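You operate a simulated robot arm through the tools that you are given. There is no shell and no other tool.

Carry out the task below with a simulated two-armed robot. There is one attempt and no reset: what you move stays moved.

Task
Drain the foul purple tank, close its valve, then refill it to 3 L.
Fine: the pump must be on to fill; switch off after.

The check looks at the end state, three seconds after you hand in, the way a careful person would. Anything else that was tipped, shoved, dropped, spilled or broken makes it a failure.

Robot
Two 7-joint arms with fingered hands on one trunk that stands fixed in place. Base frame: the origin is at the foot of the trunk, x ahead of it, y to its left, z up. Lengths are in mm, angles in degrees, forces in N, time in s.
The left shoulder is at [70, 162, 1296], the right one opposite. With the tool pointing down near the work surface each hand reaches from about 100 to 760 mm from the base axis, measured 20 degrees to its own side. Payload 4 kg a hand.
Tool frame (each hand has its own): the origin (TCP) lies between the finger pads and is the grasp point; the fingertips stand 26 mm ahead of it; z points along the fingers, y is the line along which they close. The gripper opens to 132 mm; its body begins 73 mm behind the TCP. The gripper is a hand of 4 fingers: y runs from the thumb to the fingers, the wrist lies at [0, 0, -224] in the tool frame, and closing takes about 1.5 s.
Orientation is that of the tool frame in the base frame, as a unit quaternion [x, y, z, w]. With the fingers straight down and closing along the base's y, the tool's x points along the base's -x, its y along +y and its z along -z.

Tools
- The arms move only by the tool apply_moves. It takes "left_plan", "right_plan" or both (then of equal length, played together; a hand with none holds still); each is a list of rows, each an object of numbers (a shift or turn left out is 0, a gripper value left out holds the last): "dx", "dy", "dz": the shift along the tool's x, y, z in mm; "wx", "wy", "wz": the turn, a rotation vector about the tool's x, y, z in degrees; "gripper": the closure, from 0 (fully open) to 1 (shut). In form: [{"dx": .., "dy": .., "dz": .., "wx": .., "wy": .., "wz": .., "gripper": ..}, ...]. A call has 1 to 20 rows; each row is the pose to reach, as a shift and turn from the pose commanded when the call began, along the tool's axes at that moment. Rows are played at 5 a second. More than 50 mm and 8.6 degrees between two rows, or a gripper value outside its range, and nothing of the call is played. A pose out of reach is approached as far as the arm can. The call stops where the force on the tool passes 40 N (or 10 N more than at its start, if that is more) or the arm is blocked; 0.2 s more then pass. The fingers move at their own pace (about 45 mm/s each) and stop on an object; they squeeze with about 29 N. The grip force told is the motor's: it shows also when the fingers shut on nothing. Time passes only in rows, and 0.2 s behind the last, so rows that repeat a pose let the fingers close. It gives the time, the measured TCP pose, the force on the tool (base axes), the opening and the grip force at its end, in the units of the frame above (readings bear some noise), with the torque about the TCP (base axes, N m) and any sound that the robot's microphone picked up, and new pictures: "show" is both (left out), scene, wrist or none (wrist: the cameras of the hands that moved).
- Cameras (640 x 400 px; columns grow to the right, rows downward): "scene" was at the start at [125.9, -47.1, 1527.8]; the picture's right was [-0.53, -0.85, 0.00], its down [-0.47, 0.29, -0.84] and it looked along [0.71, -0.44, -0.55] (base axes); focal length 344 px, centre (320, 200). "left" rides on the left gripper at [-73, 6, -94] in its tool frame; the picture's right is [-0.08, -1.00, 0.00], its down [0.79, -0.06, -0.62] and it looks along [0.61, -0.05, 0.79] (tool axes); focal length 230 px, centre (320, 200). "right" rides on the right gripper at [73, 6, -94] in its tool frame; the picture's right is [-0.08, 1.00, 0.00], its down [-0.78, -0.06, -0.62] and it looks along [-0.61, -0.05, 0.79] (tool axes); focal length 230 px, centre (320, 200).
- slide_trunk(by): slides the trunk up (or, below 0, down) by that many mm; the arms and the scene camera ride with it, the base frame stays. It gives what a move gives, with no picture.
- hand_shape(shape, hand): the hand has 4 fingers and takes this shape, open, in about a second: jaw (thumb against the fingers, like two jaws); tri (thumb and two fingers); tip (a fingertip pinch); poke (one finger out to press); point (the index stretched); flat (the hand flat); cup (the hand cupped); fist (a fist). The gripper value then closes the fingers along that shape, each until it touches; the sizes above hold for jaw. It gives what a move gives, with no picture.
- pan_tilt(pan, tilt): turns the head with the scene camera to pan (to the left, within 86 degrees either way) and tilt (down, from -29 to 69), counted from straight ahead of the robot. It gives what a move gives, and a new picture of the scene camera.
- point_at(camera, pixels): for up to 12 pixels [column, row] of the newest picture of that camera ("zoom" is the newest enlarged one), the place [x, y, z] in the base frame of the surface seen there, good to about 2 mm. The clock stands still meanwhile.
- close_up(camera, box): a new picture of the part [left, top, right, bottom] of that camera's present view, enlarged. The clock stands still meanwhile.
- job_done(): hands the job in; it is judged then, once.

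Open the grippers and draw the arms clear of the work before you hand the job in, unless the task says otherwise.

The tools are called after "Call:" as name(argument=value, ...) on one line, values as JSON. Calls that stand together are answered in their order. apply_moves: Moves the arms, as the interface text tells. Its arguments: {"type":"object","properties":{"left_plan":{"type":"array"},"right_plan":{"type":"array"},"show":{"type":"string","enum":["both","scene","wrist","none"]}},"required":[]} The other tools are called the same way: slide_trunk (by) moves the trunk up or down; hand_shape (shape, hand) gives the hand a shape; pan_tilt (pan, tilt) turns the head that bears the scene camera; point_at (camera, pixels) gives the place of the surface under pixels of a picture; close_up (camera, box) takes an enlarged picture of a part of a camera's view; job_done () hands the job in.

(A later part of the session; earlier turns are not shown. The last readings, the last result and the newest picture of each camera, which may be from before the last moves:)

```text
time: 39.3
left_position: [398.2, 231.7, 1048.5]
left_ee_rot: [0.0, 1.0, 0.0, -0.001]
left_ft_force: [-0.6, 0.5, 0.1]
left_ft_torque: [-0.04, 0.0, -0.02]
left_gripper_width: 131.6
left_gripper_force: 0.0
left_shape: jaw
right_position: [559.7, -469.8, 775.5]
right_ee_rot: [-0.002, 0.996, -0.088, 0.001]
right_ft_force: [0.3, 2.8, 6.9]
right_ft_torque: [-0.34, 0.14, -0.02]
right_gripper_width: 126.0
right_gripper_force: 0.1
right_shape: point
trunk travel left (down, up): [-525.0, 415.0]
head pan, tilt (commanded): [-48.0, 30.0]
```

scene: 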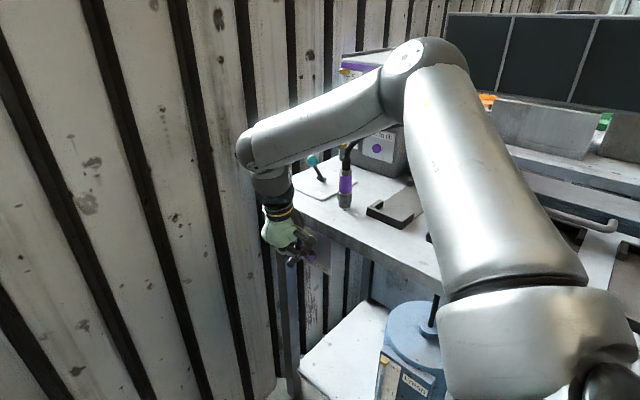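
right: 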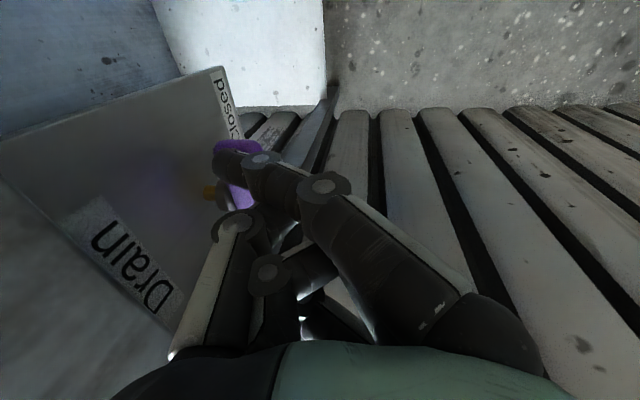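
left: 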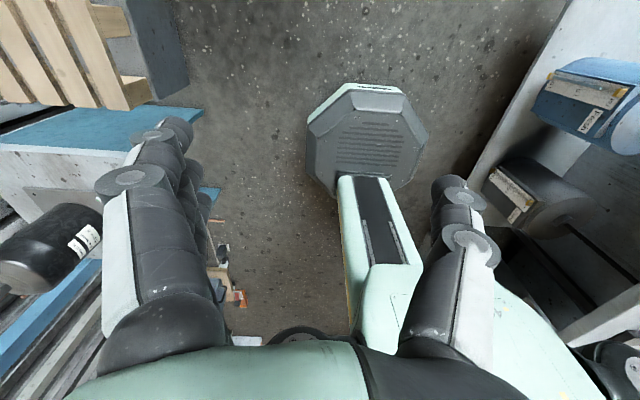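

Force rose to 7 N. I lift the finger away and inspect the handle's angle.

Call:
apply_moves(right_plan=[{"dy": -2, "dz": -15}, {"dy": -5, "dz": -30}, {"dx": -20, "dy": 10, "dz": -45}, {"dx": -30, "dy": 40, "dz": -60}], show="both")

Call:
close_up(camera="scene", box=[260, 190, 388, 270])

Call:
point_at(camera="scene", pixels=[[293, 246], [300, 251], [308, 256], [309, 260], [312, 258]])

```text
time: 40.3
left_position: [398.2, 231.6, 1047.6]
left_ee_rot: [0.001, 1.0, 0.001, -0.001]
left_ft_force: [-0.8, 0.0, -1.2]
left_ft_torque: [-0.04, 0.01, 0.02]
left_gripper_width: 132.0
left_gripper_force: 0.1
left_shape: jaw
right_position: [591.6, -419.6, 827.0]
right_ee_rot: [-0.001, 0.996, -0.088, 0.001]
right_ft_force: [-0.3, -0.4, 1.1]
right_ft_torque: [-0.04, 0.03, -0.01]
right_gripper_width: 126.2
right_gripper_force: 0.0
right_shape: point
trunk travel left (down, up): [-525.0, 415.0]
head pan, tilt (commanded): [-48.0, 30.0]
```

scene: 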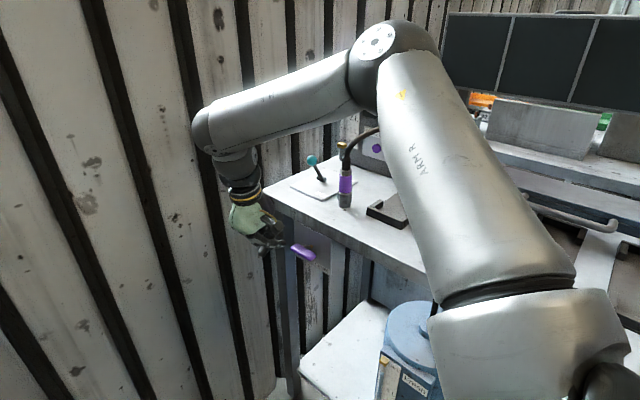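
right: 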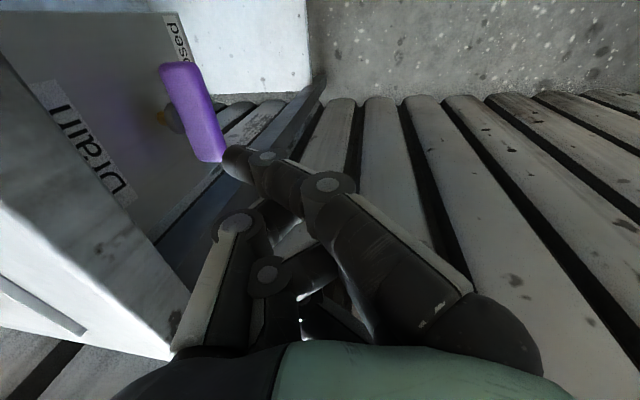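

```text
5.00 times, centred on (324, 230) of scene
```

zoom: 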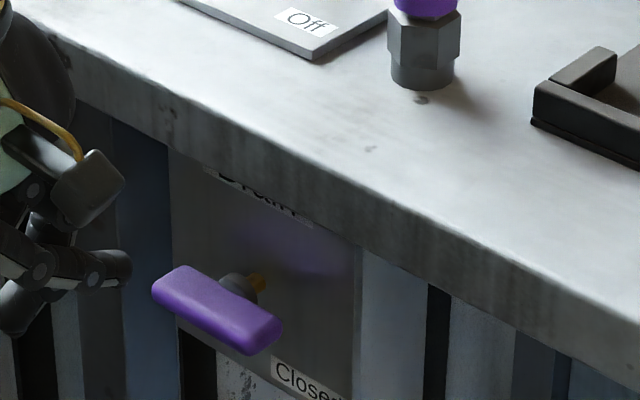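

```text
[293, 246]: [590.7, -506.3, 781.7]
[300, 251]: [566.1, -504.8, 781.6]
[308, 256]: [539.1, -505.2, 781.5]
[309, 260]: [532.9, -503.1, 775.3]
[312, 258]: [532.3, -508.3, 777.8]
```

The handle is back to level at the Closed stop (top face z≈782 along its length). Next I measure the hose, coupler and lever so the hand avoids them; I first draw the hand back.

Call:
apply_moves(right_plan=[{"dx": 20, "dy": 40, "dz": -25}, {"dx": 50, "dy": 60, "dz": -55}, {"dx": 85, "dy": 70, "dz": -85}, {"dx": 120, "dy": 75, "dz": -115}, {"dx": 160, "dy": 80, "dz": -140}, {"dx": 205, "dy": 85, "dz": -160}, {"dx": 250, "dy": 85, "dz": -180}], show="scene")

Call:
close_up(camera="scene", box=[280, 60, 460, 220])

```text
refused: row 1 steps farther than a row can; nothing moved
```

```text
2.50 times, centred on (370, 140) of scene
```

zoom: 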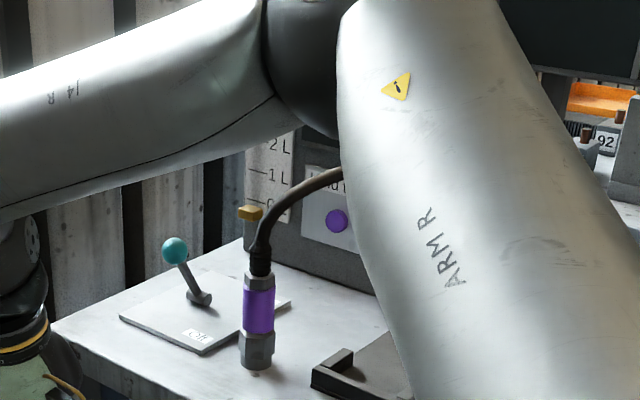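

First step was slightly too long; I repeat with shorter steps.

Call:
apply_moves(right_plan=[{"dx": 15, "dy": 30, "dz": -20}, {"dx": 35, "dy": 50, "dz": -50}, {"dx": 65, "dy": 65, "dz": -80}, {"dx": 100, "dy": 72, "dz": -108}, {"dx": 140, "dy": 77, "dz": -130}, {"dx": 182, "dy": 80, "dz": -150}, {"dx": 226, "dy": 82, "dz": -168}, {"dx": 260, "dy": 82, "dz": -180}], show="scene")

Call:
close_up(camera="scene", box=[280, 60, 460, 220])

```text
time: 42.1
left_position: [397.4, 231.3, 1047.3]
left_ee_rot: [0.0, 1.0, 0.001, 0.0]
left_ft_force: [0.5, 0.2, -0.8]
left_ft_torque: [-0.02, 0.0, -0.02]
left_gripper_width: 132.0
left_gripper_force: 0.0
left_shape: jaw
right_position: [327.4, -311.5, 989.2]
right_ee_rot: [0.0, 0.996, -0.088, 0.002]
right_ft_force: [-0.2, 0.5, -0.8]
right_ft_torque: [-0.02, -0.02, 0.01]
right_gripper_width: 126.2
right_gripper_force: 0.0
right_shape: point
trunk travel left (down, up): [-525.0, 415.0]
head pan, tilt (commanded): [-48.0, 30.0]
```

scene: 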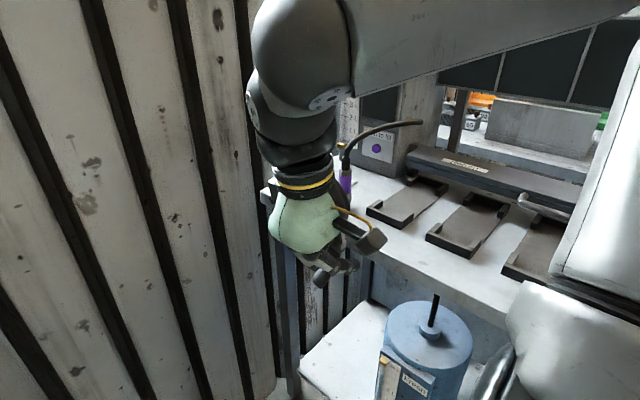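

```text
2.50 times, centred on (370, 140) of scene
```

zoom: 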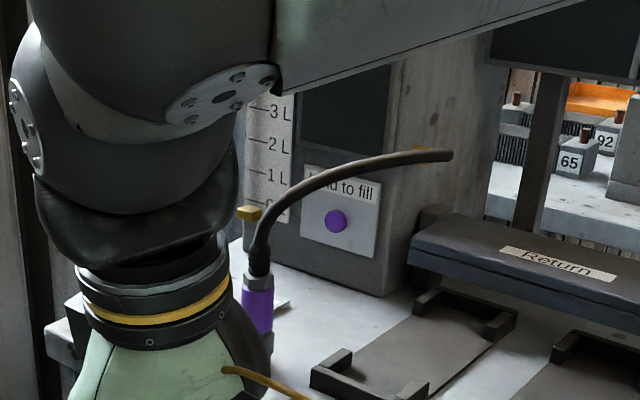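

The hose is fully in view from (262,270) to (450,155) in the zoom. I measure it, the gauge marks and the button.

Call:
point_at(camera="zoom", pixels=[[258, 285], [260, 250], [266, 225], [285, 200], [315, 180], [350, 166], [390, 158], [430, 155], [448, 155], [415, 150], [336, 220], [250, 212]])

Call:
point_at(camera="zoom", pixels=[[255, 105], [252, 137], [250, 170], [385, 290], [390, 70], [300, 170], [375, 255], [440, 215], [430, 80]])

Call:
close_up(camera="scene", box=[340, 85, 412, 155])

```text
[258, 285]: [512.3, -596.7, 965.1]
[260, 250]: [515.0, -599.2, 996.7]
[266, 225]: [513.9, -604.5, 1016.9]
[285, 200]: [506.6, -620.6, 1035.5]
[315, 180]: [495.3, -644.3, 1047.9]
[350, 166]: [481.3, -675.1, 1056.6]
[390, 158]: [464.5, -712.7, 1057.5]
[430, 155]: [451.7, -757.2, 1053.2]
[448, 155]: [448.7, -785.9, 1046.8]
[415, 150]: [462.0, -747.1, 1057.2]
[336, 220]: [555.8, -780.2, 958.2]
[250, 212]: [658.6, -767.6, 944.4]
```

```text
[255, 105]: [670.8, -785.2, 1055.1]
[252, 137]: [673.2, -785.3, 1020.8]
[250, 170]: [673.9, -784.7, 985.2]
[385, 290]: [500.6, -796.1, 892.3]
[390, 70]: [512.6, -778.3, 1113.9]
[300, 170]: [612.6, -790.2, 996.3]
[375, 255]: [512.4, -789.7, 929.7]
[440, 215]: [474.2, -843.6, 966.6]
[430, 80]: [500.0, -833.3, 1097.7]
```

```text
5.71 times, centred on (376, 120) of scene
```

zoom: 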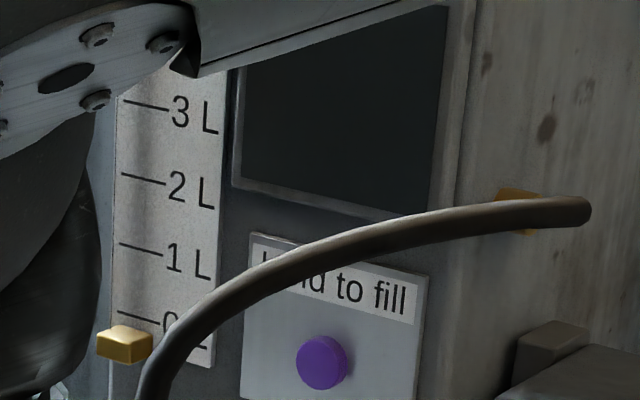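

The tank gauge column is gone (empty), 3 L mark lies at z≈1055, and the hose arcs at x 450–515 up to z≈1058. I set the hand to jaw, raise the trunk 60 mm and begin reorienting above the bench for the pump lever.

Call:
hand_shape(hand="right", shape="jaw")

Call:
slide_trunk(by=60)

Call:
apply_moves(right_plan=[{"dx": -20, "dy": -20, "dz": -17, "wx": -3.5}, {"dx": -40, "dy": -40, "dz": -34, "wx": -7}, {"dx": -60, "dy": -60, "dz": -50, "wx": -10}], show="none")

Call:
apply_moves(right_plan=[{"dx": -12, "dy": -12, "wz": 8}, {"dx": -24, "dy": -24, "wz": 16}, {"dx": -36, "dy": -36, "wz": 24}, {"dx": -48, "dy": -48, "wz": 32}, {"dx": -60, "dy": -60, "wz": 40}], show="both")

```text
time: 43.0
left_position: [398.1, 231.5, 1047.6]
left_ee_rot: [0.002, 1.0, 0.001, -0.001]
left_ft_force: [0.3, -0.4, 0.3]
left_ft_torque: [-0.02, -0.03, -0.01]
left_gripper_width: 131.8
left_gripper_force: 0.1
left_shape: jaw
right_position: [327.7, -311.8, 988.6]
right_ee_rot: [-0.002, 0.996, -0.087, 0.0]
right_ft_force: [-0.4, 0.6, -0.1]
right_ft_torque: [0.0, 0.0, 0.02]
right_gripper_width: 132.0
right_gripper_force: 0.2
right_shape: jaw
trunk travel left (down, up): [-525.0, 415.0]
head pan, tilt (commanded): [-48.0, 30.0]
```

```text
time: 44.0
left_position: [398.0, 232.3, 1109.0]
left_ee_rot: [0.0, 1.0, 0.001, -0.001]
left_ft_force: [-0.4, 0.3, -0.3]
left_ft_torque: [0.01, -0.01, -0.03]
left_gripper_width: 132.1
left_gripper_force: 0.1
left_shape: jaw
right_position: [327.2, -310.8, 1049.3]
right_ee_rot: [-0.002, 0.996, -0.089, 0.0]
right_ft_force: [-0.4, 0.0, 1.2]
right_ft_torque: [-0.01, 0.0, -0.01]
right_gripper_width: 132.0
right_gripper_force: 0.1
right_shape: jaw
trunk travel left (down, up): [-585.0, 355.0]
head pan, tilt (commanded): [-48.0, 30.0]
```

```text
time: 44.8
left_position: [399.0, 231.4, 1108.0]
left_ee_rot: [0.0, 1.0, 0.0, -0.001]
left_ft_force: [-0.6, 0.4, 0.5]
left_ft_torque: [-0.03, -0.01, 0.03]
left_gripper_width: 131.7
left_gripper_force: 0.1
left_shape: jaw
right_position: [389.2, -359.6, 1108.4]
right_ee_rot: [-0.003, 1.0, 0.001, 0.0]
right_ft_force: [0.4, 0.6, -0.6]
right_ft_torque: [-0.02, 0.02, 0.0]
right_gripper_width: 131.9
right_gripper_force: 0.0
right_shape: jaw
trunk travel left (down, up): [-585.0, 355.0]
head pan, tilt (commanded): [-48.0, 30.0]
```

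```text
time: 46.0
left_position: [399.6, 230.7, 1108.3]
left_ee_rot: [0.001, 1.0, 0.001, 0.0]
left_ft_force: [0.7, 0.2, -1.3]
left_ft_torque: [0.02, 0.02, 0.03]
left_gripper_width: 132.1
left_gripper_force: 0.0
left_shape: jaw
right_position: [448.7, -424.2, 1108.6]
right_ee_rot: [0.342, 0.94, 0.0, -0.001]
right_ft_force: [0.4, -0.1, -0.6]
right_ft_torque: [-0.02, 0.01, -0.02]
right_gripper_width: 131.9
right_gripper_force: 0.0
right_shape: jaw
trunk travel left (down, up): [-585.0, 355.0]
head pan, tilt (commanded): [-48.0, 30.0]
```

scene: 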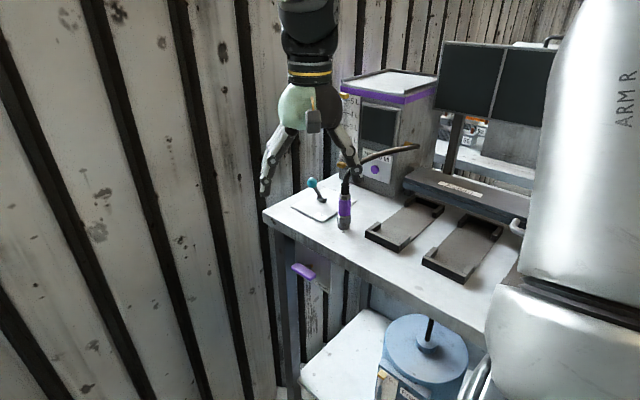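
right: 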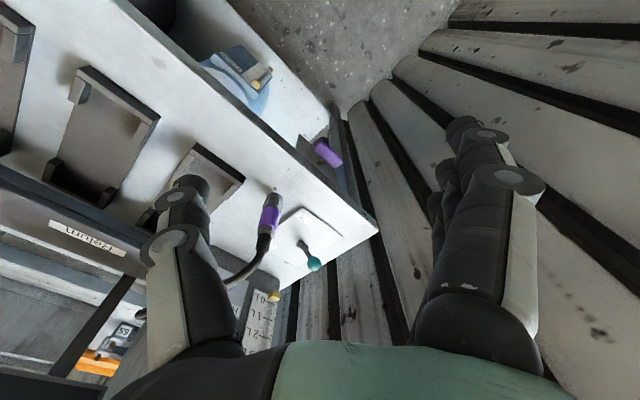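

Tracking is accurate now with heading −40°. I pitch the hand 30° toward the lever, partly close the jaw, and move to about [540,-500,1100].

Call:
apply_moves(right_plan=[{"dx": -24, "dz": 2, "wy": -6, "gripper": 0.45}, {"dx": -48, "dz": 4, "wy": -12, "gripper": 0.45}, {"dx": -71, "dz": 5, "wy": -18, "gripper": 0.45}, {"dx": -95, "dz": 7, "wy": -24, "gripper": 0.45}, {"dx": -118.6, "dz": 8, "wy": -30, "gripper": 0.45}], show="both")

```text
time: 47.2
left_position: [398.7, 231.1, 1107.4]
left_ee_rot: [0.001, 1.0, 0.001, 0.0]
left_ft_force: [-0.2, 0.2, 0.4]
left_ft_torque: [-0.02, -0.01, 0.01]
left_gripper_width: 132.2
left_gripper_force: 0.1
left_shape: jaw
right_position: [540.1, -495.4, 1099.8]
right_ee_rot: [0.328, 0.908, -0.089, 0.245]
right_ft_force: [0.3, -0.3, -0.4]
right_ft_torque: [0.02, -0.01, -0.03]
right_gripper_width: 73.4
right_gripper_force: 0.0
right_shape: jaw
trunk travel left (down, up): [-585.0, 355.0]
head pan, tilt (commanded): [-48.0, 30.0]
```

scene: 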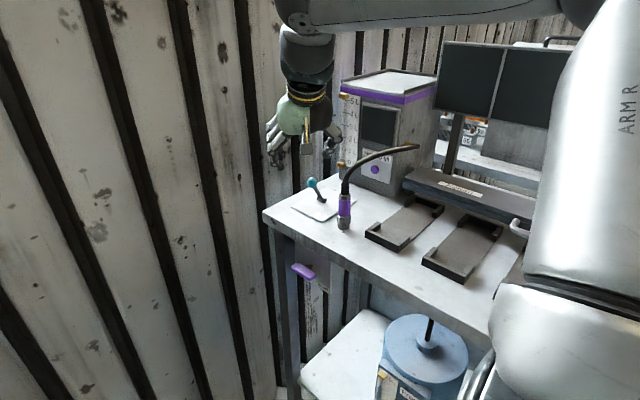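
right: 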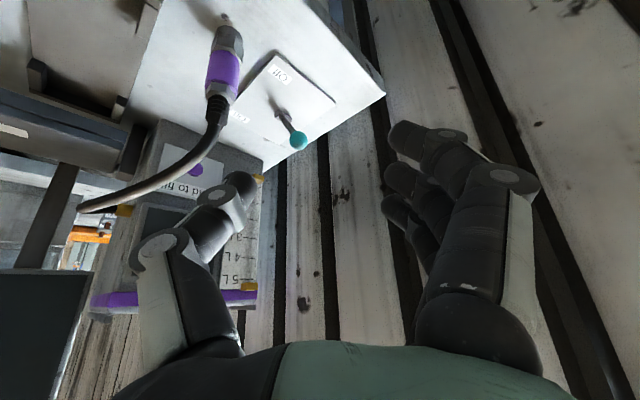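

The hand is well oriented; the teal ball is at (299,140) in the wrist image. I measure it again.

Call:
point_at(camera="right", pixels=[[299, 140], [293, 140], [305, 140], [299, 147], [299, 133], [280, 110], [275, 75], [232, 190], [240, 180], [218, 195], [405, 135], [395, 175]])

Call:
close_up(camera="right", box=[200, 40, 360, 160])

```text
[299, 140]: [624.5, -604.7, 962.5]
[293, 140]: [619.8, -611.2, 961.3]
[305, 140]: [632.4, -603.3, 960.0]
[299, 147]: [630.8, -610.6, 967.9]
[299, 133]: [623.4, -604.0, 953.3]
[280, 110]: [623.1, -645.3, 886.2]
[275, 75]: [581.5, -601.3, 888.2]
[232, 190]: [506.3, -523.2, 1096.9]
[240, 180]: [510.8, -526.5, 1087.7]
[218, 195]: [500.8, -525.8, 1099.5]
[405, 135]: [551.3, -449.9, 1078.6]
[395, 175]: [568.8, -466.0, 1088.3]
```

```text
3.33 times, centred on (280, 100) of right
```

zoom: 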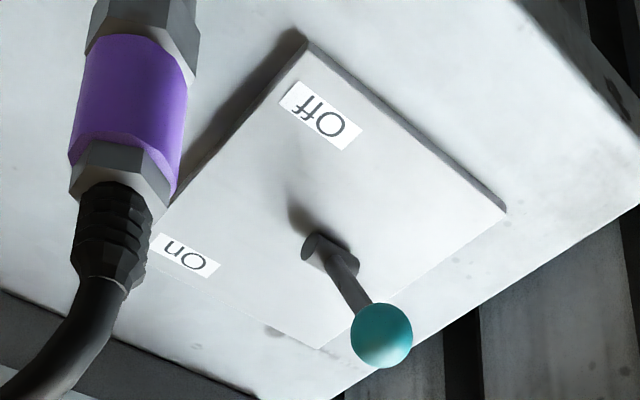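

Clear view: "Off" is on the near side (lever there now) and "On" is on the far side. Ball centre ≈ [630,-613,955]; I move in around the ball with the jaw partly open.

Call:
apply_moves(right_plan=[{"dx": -17, "dy": -11, "dz": 39}, {"dx": -35, "dy": -22, "dz": 79}, {"dx": -51.8, "dy": -33, "dz": 118}, {"dx": -51.8, "dy": -33, "dz": 152}, {"dx": -51.8, "dy": -33, "dz": 184}], show="both")

Call:
close_up(camera="right", box=[120, 60, 560, 340])

Call:
close_up(camera="scene", box=[260, 110, 420, 230])

```text
time: 48.4
left_position: [398.6, 231.0, 1107.5]
left_ee_rot: [0.0, 1.0, 0.001, 0.0]
left_ft_force: [-1.0, 0.0, 0.1]
left_ft_torque: [-0.03, -0.04, 0.0]
left_gripper_width: 131.7
left_gripper_force: 0.0
left_shape: jaw
right_position: [623.6, -610.8, 965.4]
right_ee_rot: [0.329, 0.908, -0.088, 0.243]
right_ft_force: [-0.5, -0.2, -0.2]
right_ft_torque: [0.0, 0.01, -0.01]
right_gripper_width: 73.5
right_gripper_force: 0.0
right_shape: jaw
trunk travel left (down, up): [-585.0, 355.0]
head pan, tilt (commanded): [-48.0, 30.0]
```

scene: 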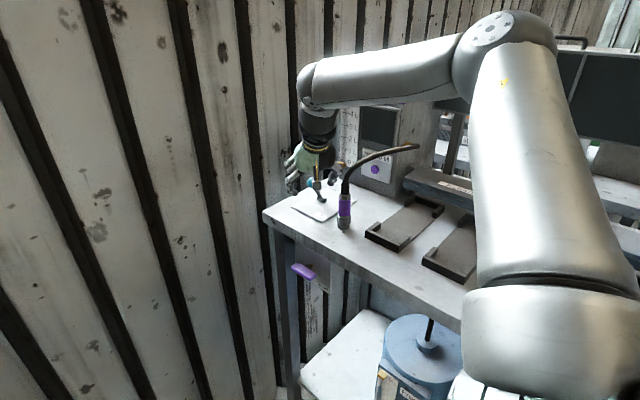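
right: 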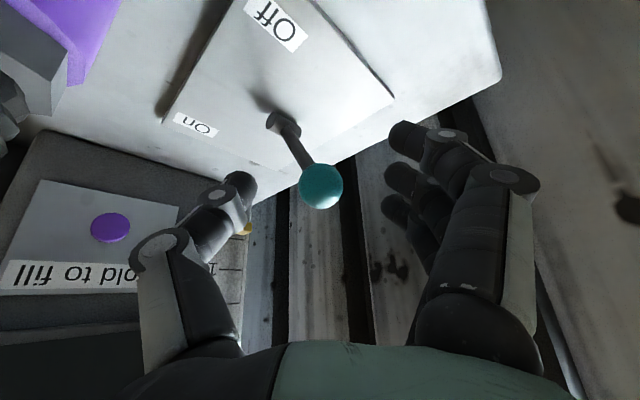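

```text
1.43 times, centred on (340, 200) of right
```

zoom: 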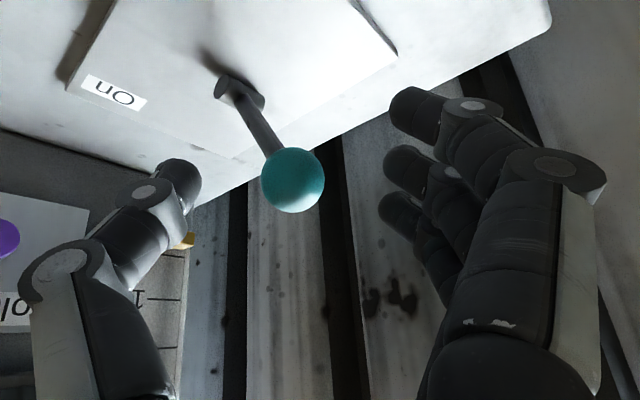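

```text
3.33 times, centred on (340, 170) of scene
```

zoom: 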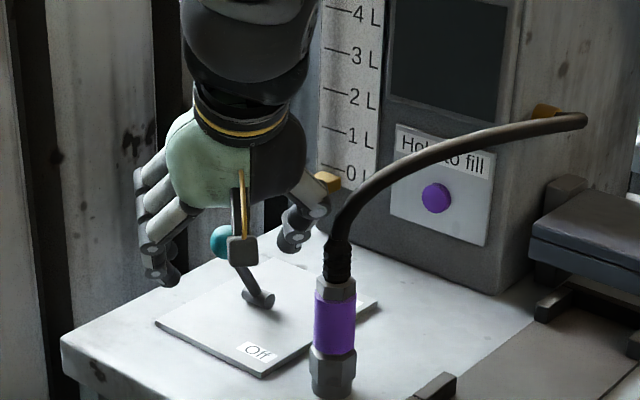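

The ball is centred between thumb and fingers at (321,187). I close the jaw to about 33 mm to cage it lightly.

Call:
apply_moves(right_plan=[{"gripper": 0.6}, {"gripper": 0.72}, {"gripper": 0.74}, {"gripper": 0.74}], show="wrist")

```text
time: 49.4
left_position: [397.6, 231.4, 1109.2]
left_ee_rot: [0.001, 1.0, 0.001, 0.0]
left_ft_force: [0.2, -0.9, -0.1]
left_ft_torque: [-0.01, -0.02, 0.0]
left_gripper_width: 132.0
left_gripper_force: 0.0
left_shape: jaw
right_position: [624.4, -610.1, 968.5]
right_ee_rot: [0.328, 0.908, -0.088, 0.244]
right_ft_force: [0.5, 0.2, -0.4]
right_ft_torque: [0.0, -0.03, -0.02]
right_gripper_width: 34.9
right_gripper_force: 0.1
right_shape: jaw
trunk travel left (down, up): [-585.0, 355.0]
head pan, tilt (commanded): [-48.0, 30.0]
```

right: 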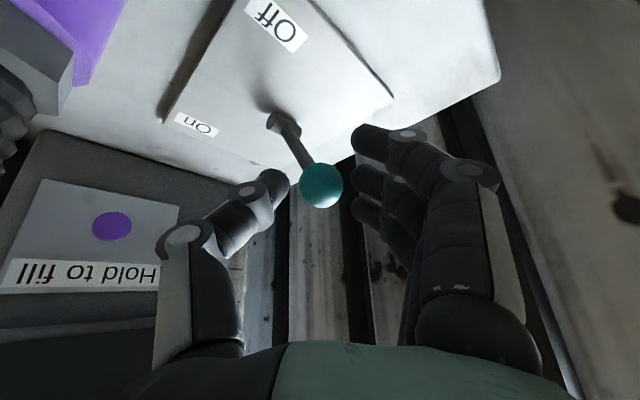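

The cage is loose around the ball. I push toward −y along the lever's arc to switch the pump on.

Call:
apply_moves(right_plan=[{"dx": -9.7, "dy": -10.8, "dz": 1.0}, {"dx": -19.5, "dy": -21.5, "dz": 2.1}, {"dx": -27.7, "dy": -32.3, "dz": 5.7}, {"dx": -34.9, "dy": -43.1, "dz": 11.1}, {"dx": -40.6, "dy": -53.8, "dz": 19}, {"dx": -44.2, "dy": -61.5, "dz": 25.8}], show="both")

Call:
close_up(camera="scene", box=[260, 110, 420, 230])

```text
time: 50.8
left_position: [398.6, 232.1, 1107.5]
left_ee_rot: [0.0, 1.0, 0.001, -0.001]
left_ft_force: [0.5, -0.2, 0.4]
left_ft_torque: [0.03, 0.03, 0.01]
left_gripper_width: 132.0
left_gripper_force: 0.1
left_shape: jaw
right_position: [623.9, -688.7, 967.2]
right_ee_rot: [0.329, 0.908, -0.088, 0.243]
right_ft_force: [-0.9, 1.2, 0.8]
right_ft_torque: [0.09, 0.02, 0.0]
right_gripper_width: 35.1
right_gripper_force: 0.1
right_shape: jaw
trunk travel left (down, up): [-585.0, 355.0]
head pan, tilt (commanded): [-48.0, 30.0]
```

scene: 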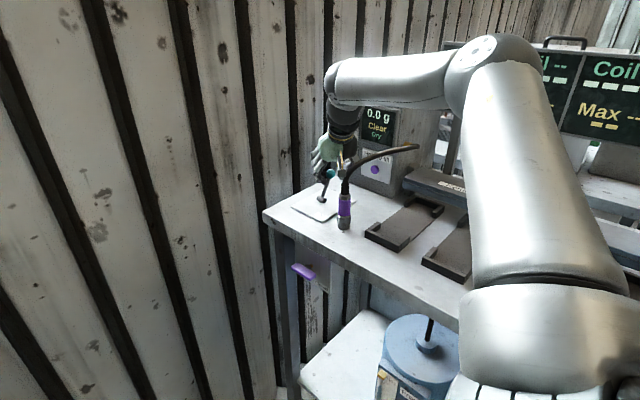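
right: 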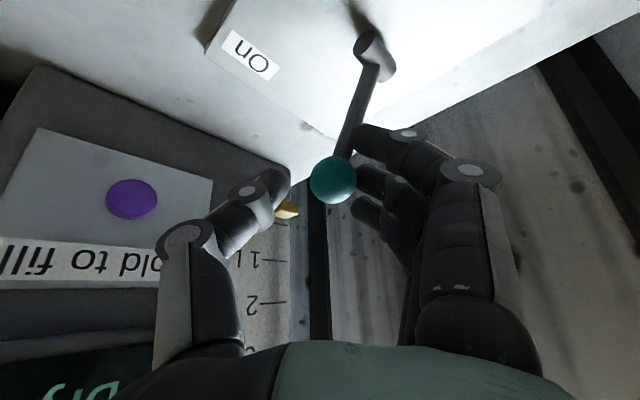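

```text
3.33 times, centred on (340, 170) of scene
```

zoom: 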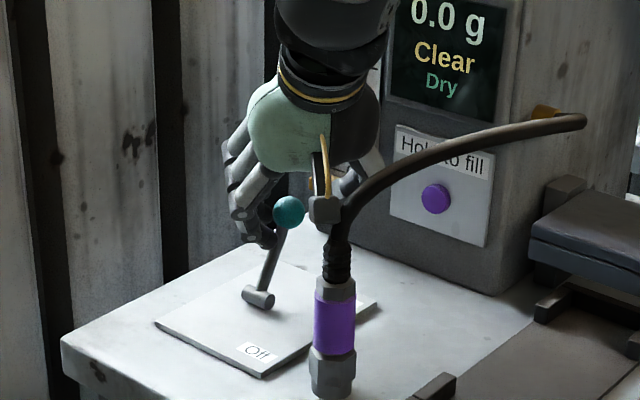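

The displays lit up: "0.0 g Clear Dry" — the pump is on and the tank is confirmed dry. I open the jaw and back out along the tool axis.

Call:
apply_moves(right_plan=[{"gripper": 0.45}, {"gripper": 0.45}, {"dz": -20, "gripper": 0.45}, {"dz": -55, "gripper": 0.45}, {"dz": -90, "gripper": 0.45}, {"dz": -125, "gripper": 0.45}], show="both")

Call:
close_up(camera="scene", box=[260, 70, 440, 220])

```text
time: 52.2
left_position: [398.1, 233.9, 1107.7]
left_ee_rot: [0.001, 1.0, 0.0, 0.0]
left_ft_force: [0.3, 0.8, -0.2]
left_ft_torque: [0.01, -0.02, 0.02]
left_gripper_width: 131.9
left_gripper_force: 0.1
left_shape: jaw
right_position: [573.1, -647.3, 1075.8]
right_ee_rot: [0.328, 0.908, -0.089, 0.244]
right_ft_force: [-1.5, 1.1, -0.4]
right_ft_torque: [0.01, -0.03, 0.0]
right_gripper_width: 71.7
right_gripper_force: 0.1
right_shape: jaw
trunk travel left (down, up): [-585.0, 355.0]
head pan, tilt (commanded): [-48.0, 30.0]
```

scene: 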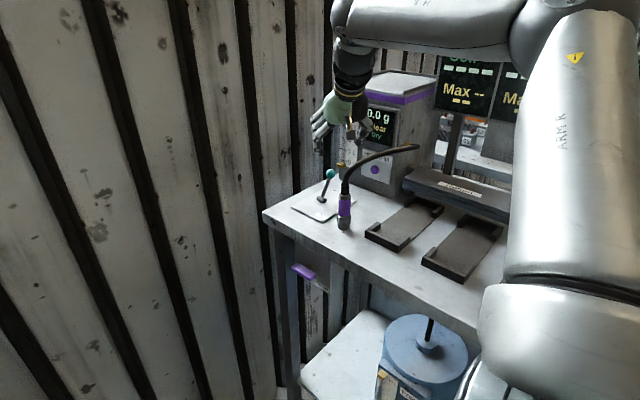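
right: 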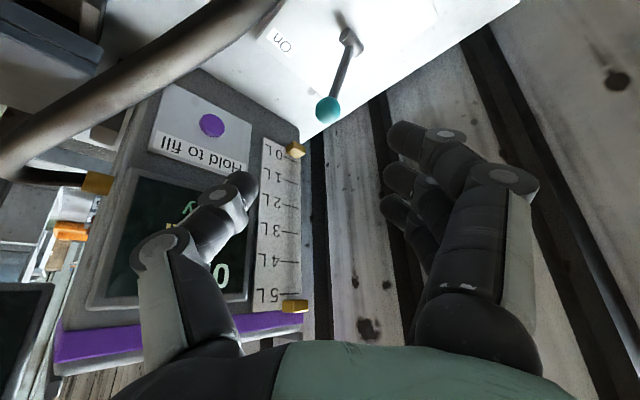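

```text
2.67 times, centred on (350, 145) of scene
```

zoom: 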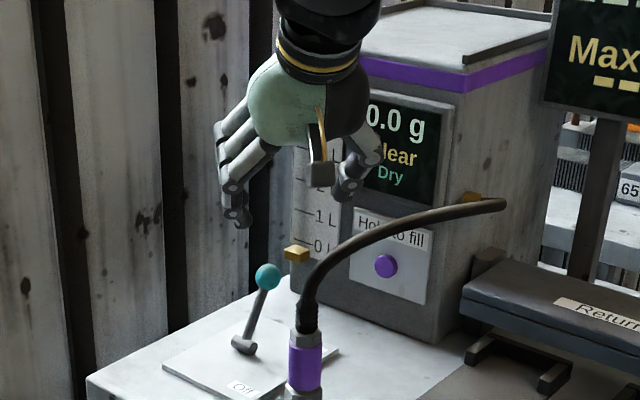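

The lever stays on the "On" side. To press the button without touching the hose I need the hand to come straight from +y; I back up to about [570,-560,1150] and turn the hand's heading toward −y.

Call:
apply_moves(right_plan=[{"dx": 4, "dy": 22, "dz": -31}, {"dx": 8, "dy": 43, "dz": -62}, {"dx": 12.8, "dy": 65, "dz": -93}], show="none")

Call:
apply_moves(right_plan=[{"wx": 4.2, "wz": 7.2}, {"wx": 8.4, "wz": 14.4}, {"wx": 12.6, "wz": 21.6}], show="both")

```text
time: 53.0
left_position: [397.2, 232.1, 1108.1]
left_ee_rot: [0.001, 1.0, 0.001, -0.002]
left_ft_force: [-1.1, -0.6, -0.8]
left_ft_torque: [-0.01, 0.01, -0.02]
left_gripper_width: 131.9
left_gripper_force: 0.0
left_shape: jaw
right_position: [573.1, -561.9, 1149.8]
right_ee_rot: [0.329, 0.908, -0.088, 0.244]
right_ft_force: [-0.3, 1.1, 0.7]
right_ft_torque: [0.0, -0.02, 0.0]
right_gripper_width: 72.1
right_gripper_force: 0.0
right_shape: jaw
trunk travel left (down, up): [-585.0, 355.0]
head pan, tilt (commanded): [-48.0, 30.0]
```

```text
time: 53.8
left_position: [399.1, 230.1, 1107.5]
left_ee_rot: [0.002, 1.0, 0.002, -0.001]
left_ft_force: [-0.1, -0.2, 0.6]
left_ft_torque: [-0.01, 0.01, 0.01]
left_gripper_width: 132.2
left_gripper_force: 0.0
left_shape: jaw
right_position: [574.5, -562.4, 1148.2]
right_ee_rot: [0.519, 0.814, -0.141, 0.217]
right_ft_force: [0.4, 0.3, 0.1]
right_ft_torque: [0.02, 0.01, 0.04]
right_gripper_width: 72.0
right_gripper_force: 0.1
right_shape: jaw
trunk travel left (down, up): [-585.0, 355.0]
head pan, tilt (commanded): [-48.0, 30.0]
```

scene: 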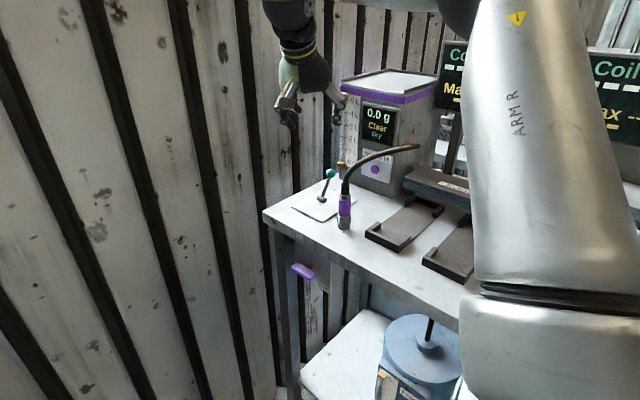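
right: 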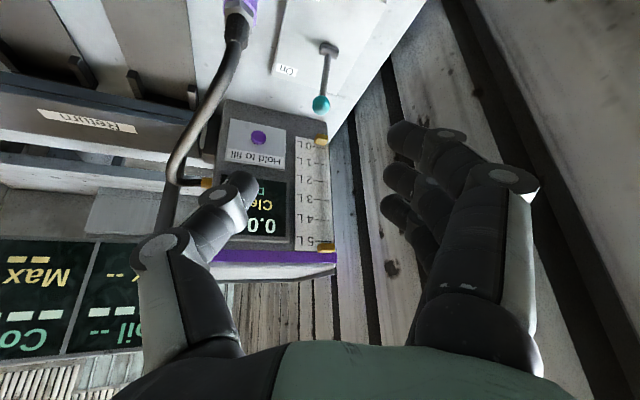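

The −65° heading works without trouble. I continue to −90°, then pitch up 8° more and close the jaw into a beak.

Call:
apply_moves(right_plan=[{"wx": 4.2, "wz": 7.2, "gripper": 0.7}, {"wx": 8.3, "wz": 14.4, "gripper": 0.9}, {"wx": 12.5, "wz": 21.65, "gripper": 1.0}], show="none")

Call:
apply_moves(right_plan=[{"wy": -4, "gripper": 1.0}, {"wy": -8, "gripper": 1.0}, {"wy": -8, "gripper": 1.0}], show="both")

Call:
close_up(camera="right", box=[160, 60, 480, 300])

```text
time: 54.6
left_position: [398.4, 231.5, 1108.7]
left_ee_rot: [0.001, 1.0, 0.002, -0.002]
left_ft_force: [0.1, 0.0, -0.6]
left_ft_torque: [-0.01, 0.01, 0.01]
left_gripper_width: 132.1
left_gripper_force: 0.1
left_shape: jaw
right_position: [535.6, -591.2, 1094.4]
right_ee_rot: [0.681, 0.685, -0.175, 0.191]
right_ft_force: [-0.3, 0.4, 0.1]
right_ft_torque: [-0.01, -0.01, 0.01]
right_gripper_width: 6.9
right_gripper_force: 0.0
right_shape: jaw
right hand out of reach, approached as far as the arm can: row 1, 2, 3
trunk travel left (down, up): [-585.0, 355.0]
head pan, tilt (commanded): [-48.0, 30.0]
```

```text
time: 55.4
left_position: [398.0, 230.8, 1109.2]
left_ee_rot: [0.001, 1.0, 0.001, -0.002]
left_ft_force: [0.0, 0.1, 0.0]
left_ft_torque: [-0.01, 0.0, -0.01]
left_gripper_width: 131.7
left_gripper_force: 0.0
left_shape: jaw
right_position: [527.5, -601.9, 1083.9]
right_ee_rot: [0.667, 0.67, -0.23, 0.232]
right_ft_force: [-1.1, 0.4, -0.6]
right_ft_torque: [0.0, 0.04, 0.03]
right_gripper_width: 0.2
right_gripper_force: 29.5
right_shape: jaw
right hand out of reach, approached as far as the arm can: row 1, 2, 3
trunk travel left (down, up): [-585.0, 355.0]
head pan, tilt (commanded): [-48.0, 30.0]
```

scene: 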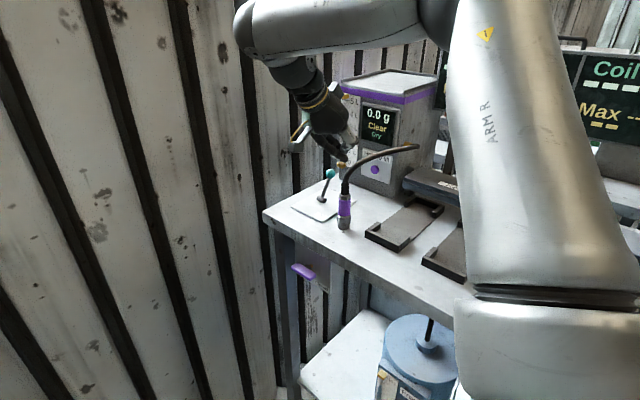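
right: 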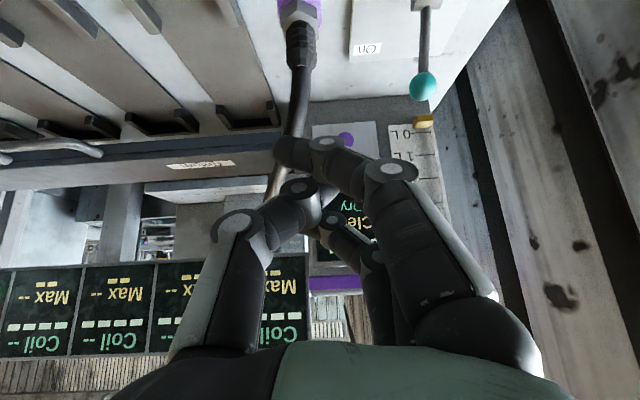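

```text
1.67 times, centred on (320, 180) of right
```

zoom: 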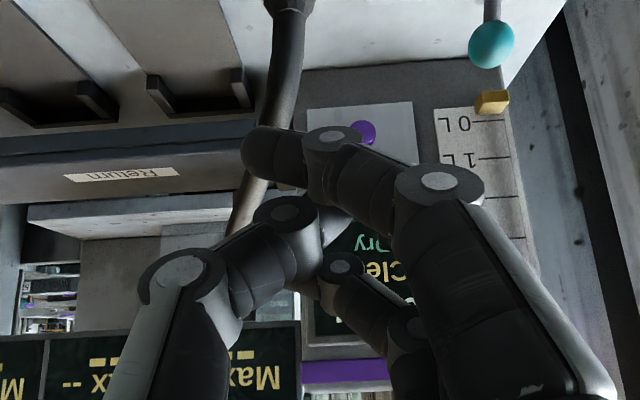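

Heading −90° is out of reach at this spot and the hand drifted to [527,-602,1084], close above the hose at (295,90). I raise it, turn the heading back by 20° and move outward.

Call:
apply_moves(right_plan=[{"dx": -15.4, "dz": -19.7, "wx": -3, "wz": -4}, {"dx": -35.6, "dy": 10, "dz": -29.3, "wx": -6, "wz": -8}, {"dx": -52.7, "dy": 20, "dz": -35, "wx": -9, "wz": -12}, {"dx": -63.7, "dy": 30, "dz": -32.7, "wx": -12.3, "wz": -15.8}], show="both")

```text
time: 56.4
left_position: [397.5, 231.1, 1107.9]
left_ee_rot: [0.001, 1.0, 0.001, 0.0]
left_ft_force: [1.2, -0.3, -1.0]
left_ft_torque: [-0.01, 0.0, -0.03]
left_gripper_width: 131.6
left_gripper_force: 0.1
left_shape: jaw
right_position: [557.0, -630.5, 1147.5]
right_ee_rot: [0.54, 0.776, -0.188, 0.266]
right_ft_force: [0.3, -0.3, 0.9]
right_ft_torque: [-0.01, 0.01, 0.0]
right_gripper_width: 0.0
right_gripper_force: 28.9
right_shape: jaw
trunk travel left (down, up): [-585.0, 355.0]
head pan, tilt (commanded): [-48.0, 30.0]
```

scene: 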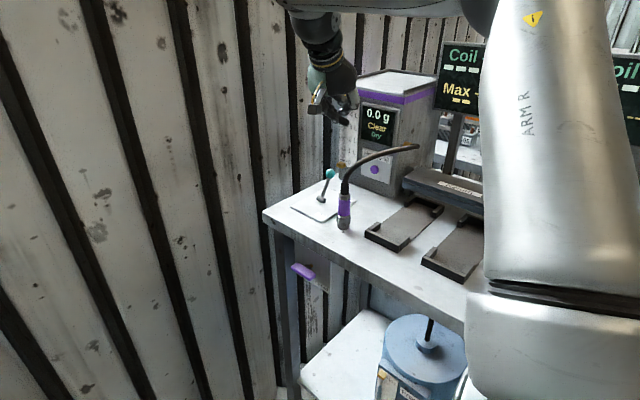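
right: 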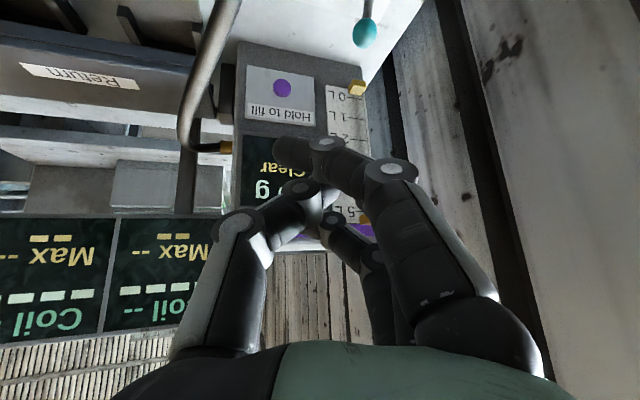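

Now within reach at heading −70°. I measure the closed fingertips to see which part would touch the button first.

Call:
point_at(camera="right", pixels=[[285, 145], [280, 155], [295, 150], [327, 145], [305, 190], [325, 195], [335, 220], [330, 185], [240, 225], [390, 170], [281, 88], [360, 88]])

Call:
close_up(camera="scene", box=[280, 30, 440, 150])

```text
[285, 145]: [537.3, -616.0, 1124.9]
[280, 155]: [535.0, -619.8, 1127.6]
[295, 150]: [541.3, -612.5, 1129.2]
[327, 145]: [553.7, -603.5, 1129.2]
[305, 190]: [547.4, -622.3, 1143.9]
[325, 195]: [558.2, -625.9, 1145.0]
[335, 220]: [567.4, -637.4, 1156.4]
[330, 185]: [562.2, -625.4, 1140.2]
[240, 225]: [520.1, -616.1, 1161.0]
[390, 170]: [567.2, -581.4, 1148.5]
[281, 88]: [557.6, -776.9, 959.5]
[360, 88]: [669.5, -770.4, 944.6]
```

```text
3.33 times, centred on (360, 90) of scene
```

zoom: 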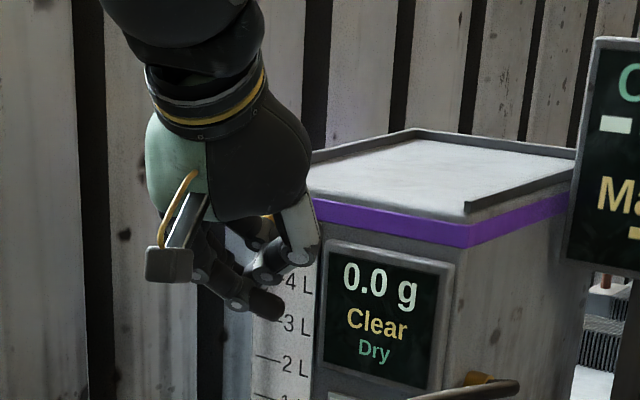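

The closed jaw's far-side finger leads toward the tank when the hand heads toward −y. I move closer above the button area, [575,-690,1120], and then test turning further.

Call:
apply_moves(right_plan=[{"dx": -11, "dy": -1, "dz": 20}, {"dx": -22, "dy": -2, "dz": 40}, {"dx": -32.7, "dy": -3.6, "dz": 59.8}], show="none")

Call:
apply_moves(right_plan=[{"wx": 3.1, "wz": 3.9}, {"wx": 6.2, "wz": 7.9}], show="both")

```text
time: 57.2
left_position: [398.1, 230.4, 1108.4]
left_ee_rot: [0.001, 1.0, 0.001, -0.001]
left_ft_force: [-0.9, -0.6, 1.1]
left_ft_torque: [0.0, -0.01, 0.0]
left_gripper_width: 131.6
left_gripper_force: 0.1
left_shape: jaw
right_position: [577.5, -693.3, 1119.1]
right_ee_rot: [0.541, 0.775, -0.188, 0.267]
right_ft_force: [0.2, -0.6, -0.3]
right_ft_torque: [0.01, -0.02, 0.02]
right_gripper_width: 0.0
right_gripper_force: 28.7
right_shape: jaw
trunk travel left (down, up): [-585.0, 355.0]
head pan, tilt (commanded): [-48.0, 30.0]
```

```text
time: 57.8
left_position: [399.2, 230.5, 1107.9]
left_ee_rot: [0.002, 1.0, 0.002, -0.001]
left_ft_force: [0.9, 0.6, 0.1]
left_ft_torque: [0.0, 0.01, 0.0]
left_gripper_width: 131.7
left_gripper_force: 0.0
left_shape: jaw
right_position: [577.9, -692.6, 1120.1]
right_ee_rot: [0.607, 0.725, -0.21, 0.25]
right_ft_force: [0.6, 0.7, -0.2]
right_ft_torque: [0.0, 0.02, -0.02]
right_gripper_width: 0.0
right_gripper_force: 29.3
right_shape: jaw
trunk travel left (down, up): [-585.0, 355.0]
head pan, tilt (commanded): [-48.0, 30.0]
```

scene: 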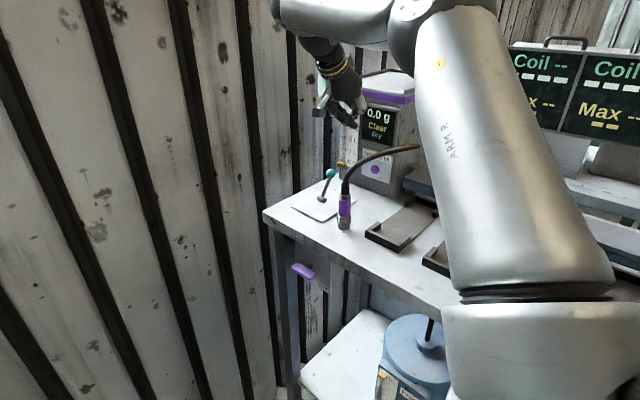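
right: 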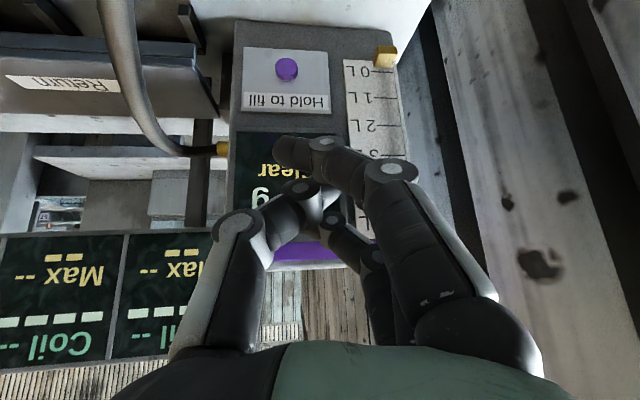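

Heading −80° is in reach here with no drift. I continue to −90°.

Call:
apply_moves(right_plan=[{"wx": 3.1, "wz": 3.9}, {"wx": 6.2, "wz": 7.9}], show="wrist")

```text
time: 58.4
left_position: [397.8, 230.2, 1108.1]
left_ee_rot: [0.001, 1.0, 0.001, 0.0]
left_ft_force: [0.4, -0.6, 0.3]
left_ft_torque: [0.0, -0.03, 0.0]
left_gripper_width: 131.9
left_gripper_force: 0.1
left_shape: jaw
right_position: [564.1, -695.0, 1111.2]
right_ee_rot: [0.668, 0.669, -0.23, 0.232]
right_ft_force: [-0.2, 1.3, -0.1]
right_ft_torque: [0.01, 0.0, 0.01]
right_gripper_width: 0.2
right_gripper_force: 29.4
right_shape: jaw
right hand out of reach, approached as far as the arm can: row 2
trunk travel left (down, up): [-585.0, 355.0]
head pan, tilt (commanded): [-48.0, 30.0]
```

right: 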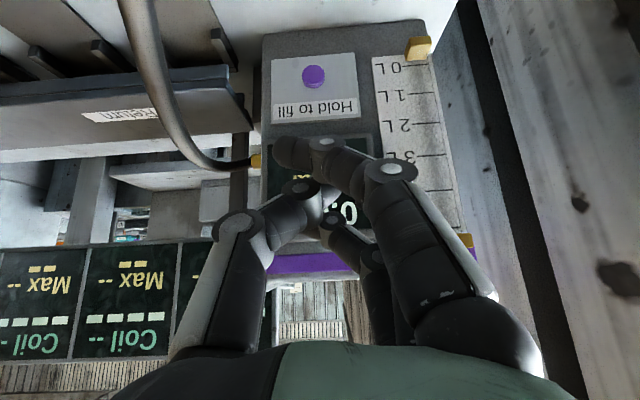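

Heading −90° is right at the limit here, fine for x≈560. I look at the hand from the scene camera to locate the leading fingertip.

Call:
close_up(camera="scene", box=[300, 50, 420, 190])

Call:
close_up(camera="right", box=[240, 120, 400, 280])

```text
2.86 times, centred on (360, 120) of scene
```

zoom: 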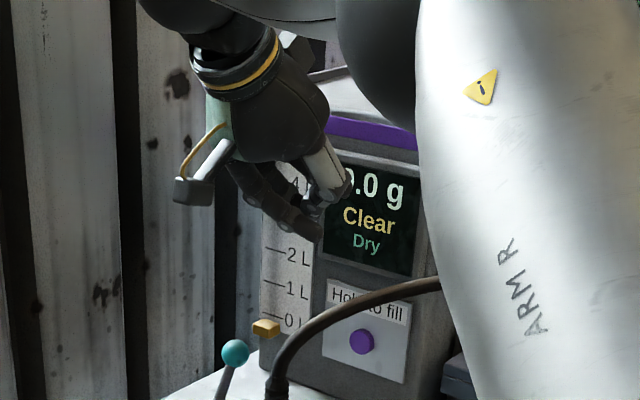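

```text
2.50 times, centred on (320, 200) of right
```

zoom: 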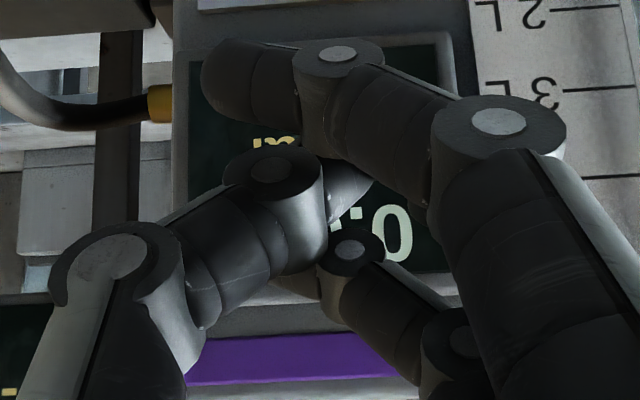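

I ease toward the tank to y≈−718 and begin descending with the hand at x≈561, checking reach and hose clearance partway.

Call:
apply_moves(right_plan=[{"dx": -18.1, "dy": -3, "dz": 14.2}, {"dx": 0, "dy": -3, "dz": 37.5}, {"dx": 18, "dy": -3, "dz": 60.5}], show="both")

Call:
close_up(camera="scene", box=[300, 60, 420, 200])

```text
time: 59.2
left_position: [398.9, 231.3, 1108.7]
left_ee_rot: [0.0, 1.0, 0.0, -0.001]
left_ft_force: [0.5, 0.5, -0.3]
left_ft_torque: [-0.01, 0.02, 0.01]
left_gripper_width: 131.9
left_gripper_force: 0.0
left_shape: jaw
right_position: [560.7, -716.4, 1048.0]
right_ee_rot: [0.667, 0.669, -0.232, 0.231]
right_ft_force: [-0.5, -0.1, -0.7]
right_ft_torque: [-0.04, 0.02, 0.01]
right_gripper_width: 0.0
right_gripper_force: 29.0
right_shape: jaw
trunk travel left (down, up): [-585.0, 355.0]
head pan, tilt (commanded): [-48.0, 30.0]
```

scene: 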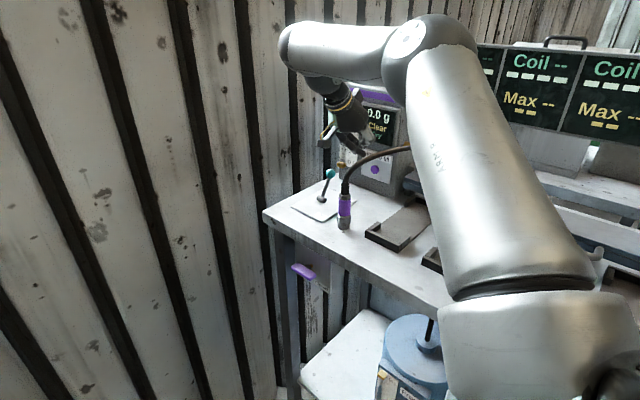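
right: 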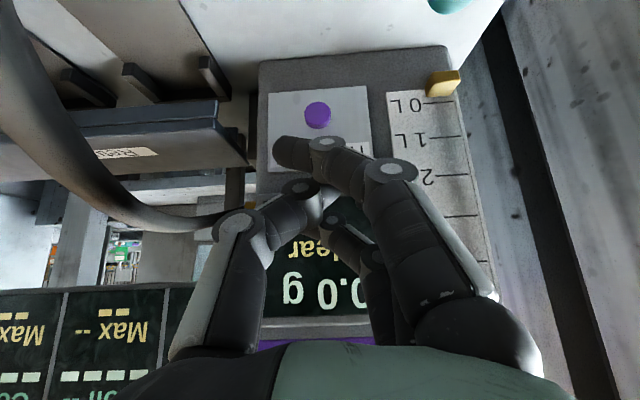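

```text
2.86 times, centred on (360, 130) of scene
```

zoom: 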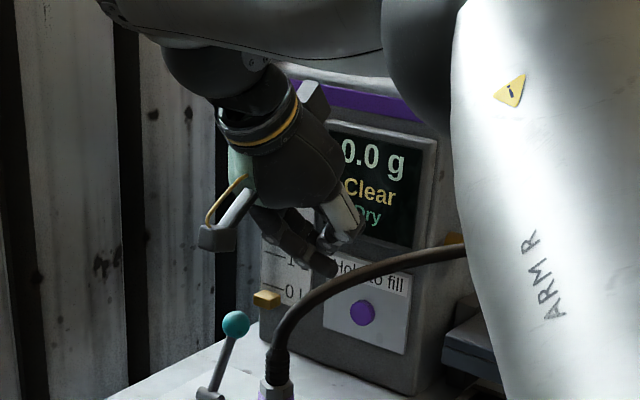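

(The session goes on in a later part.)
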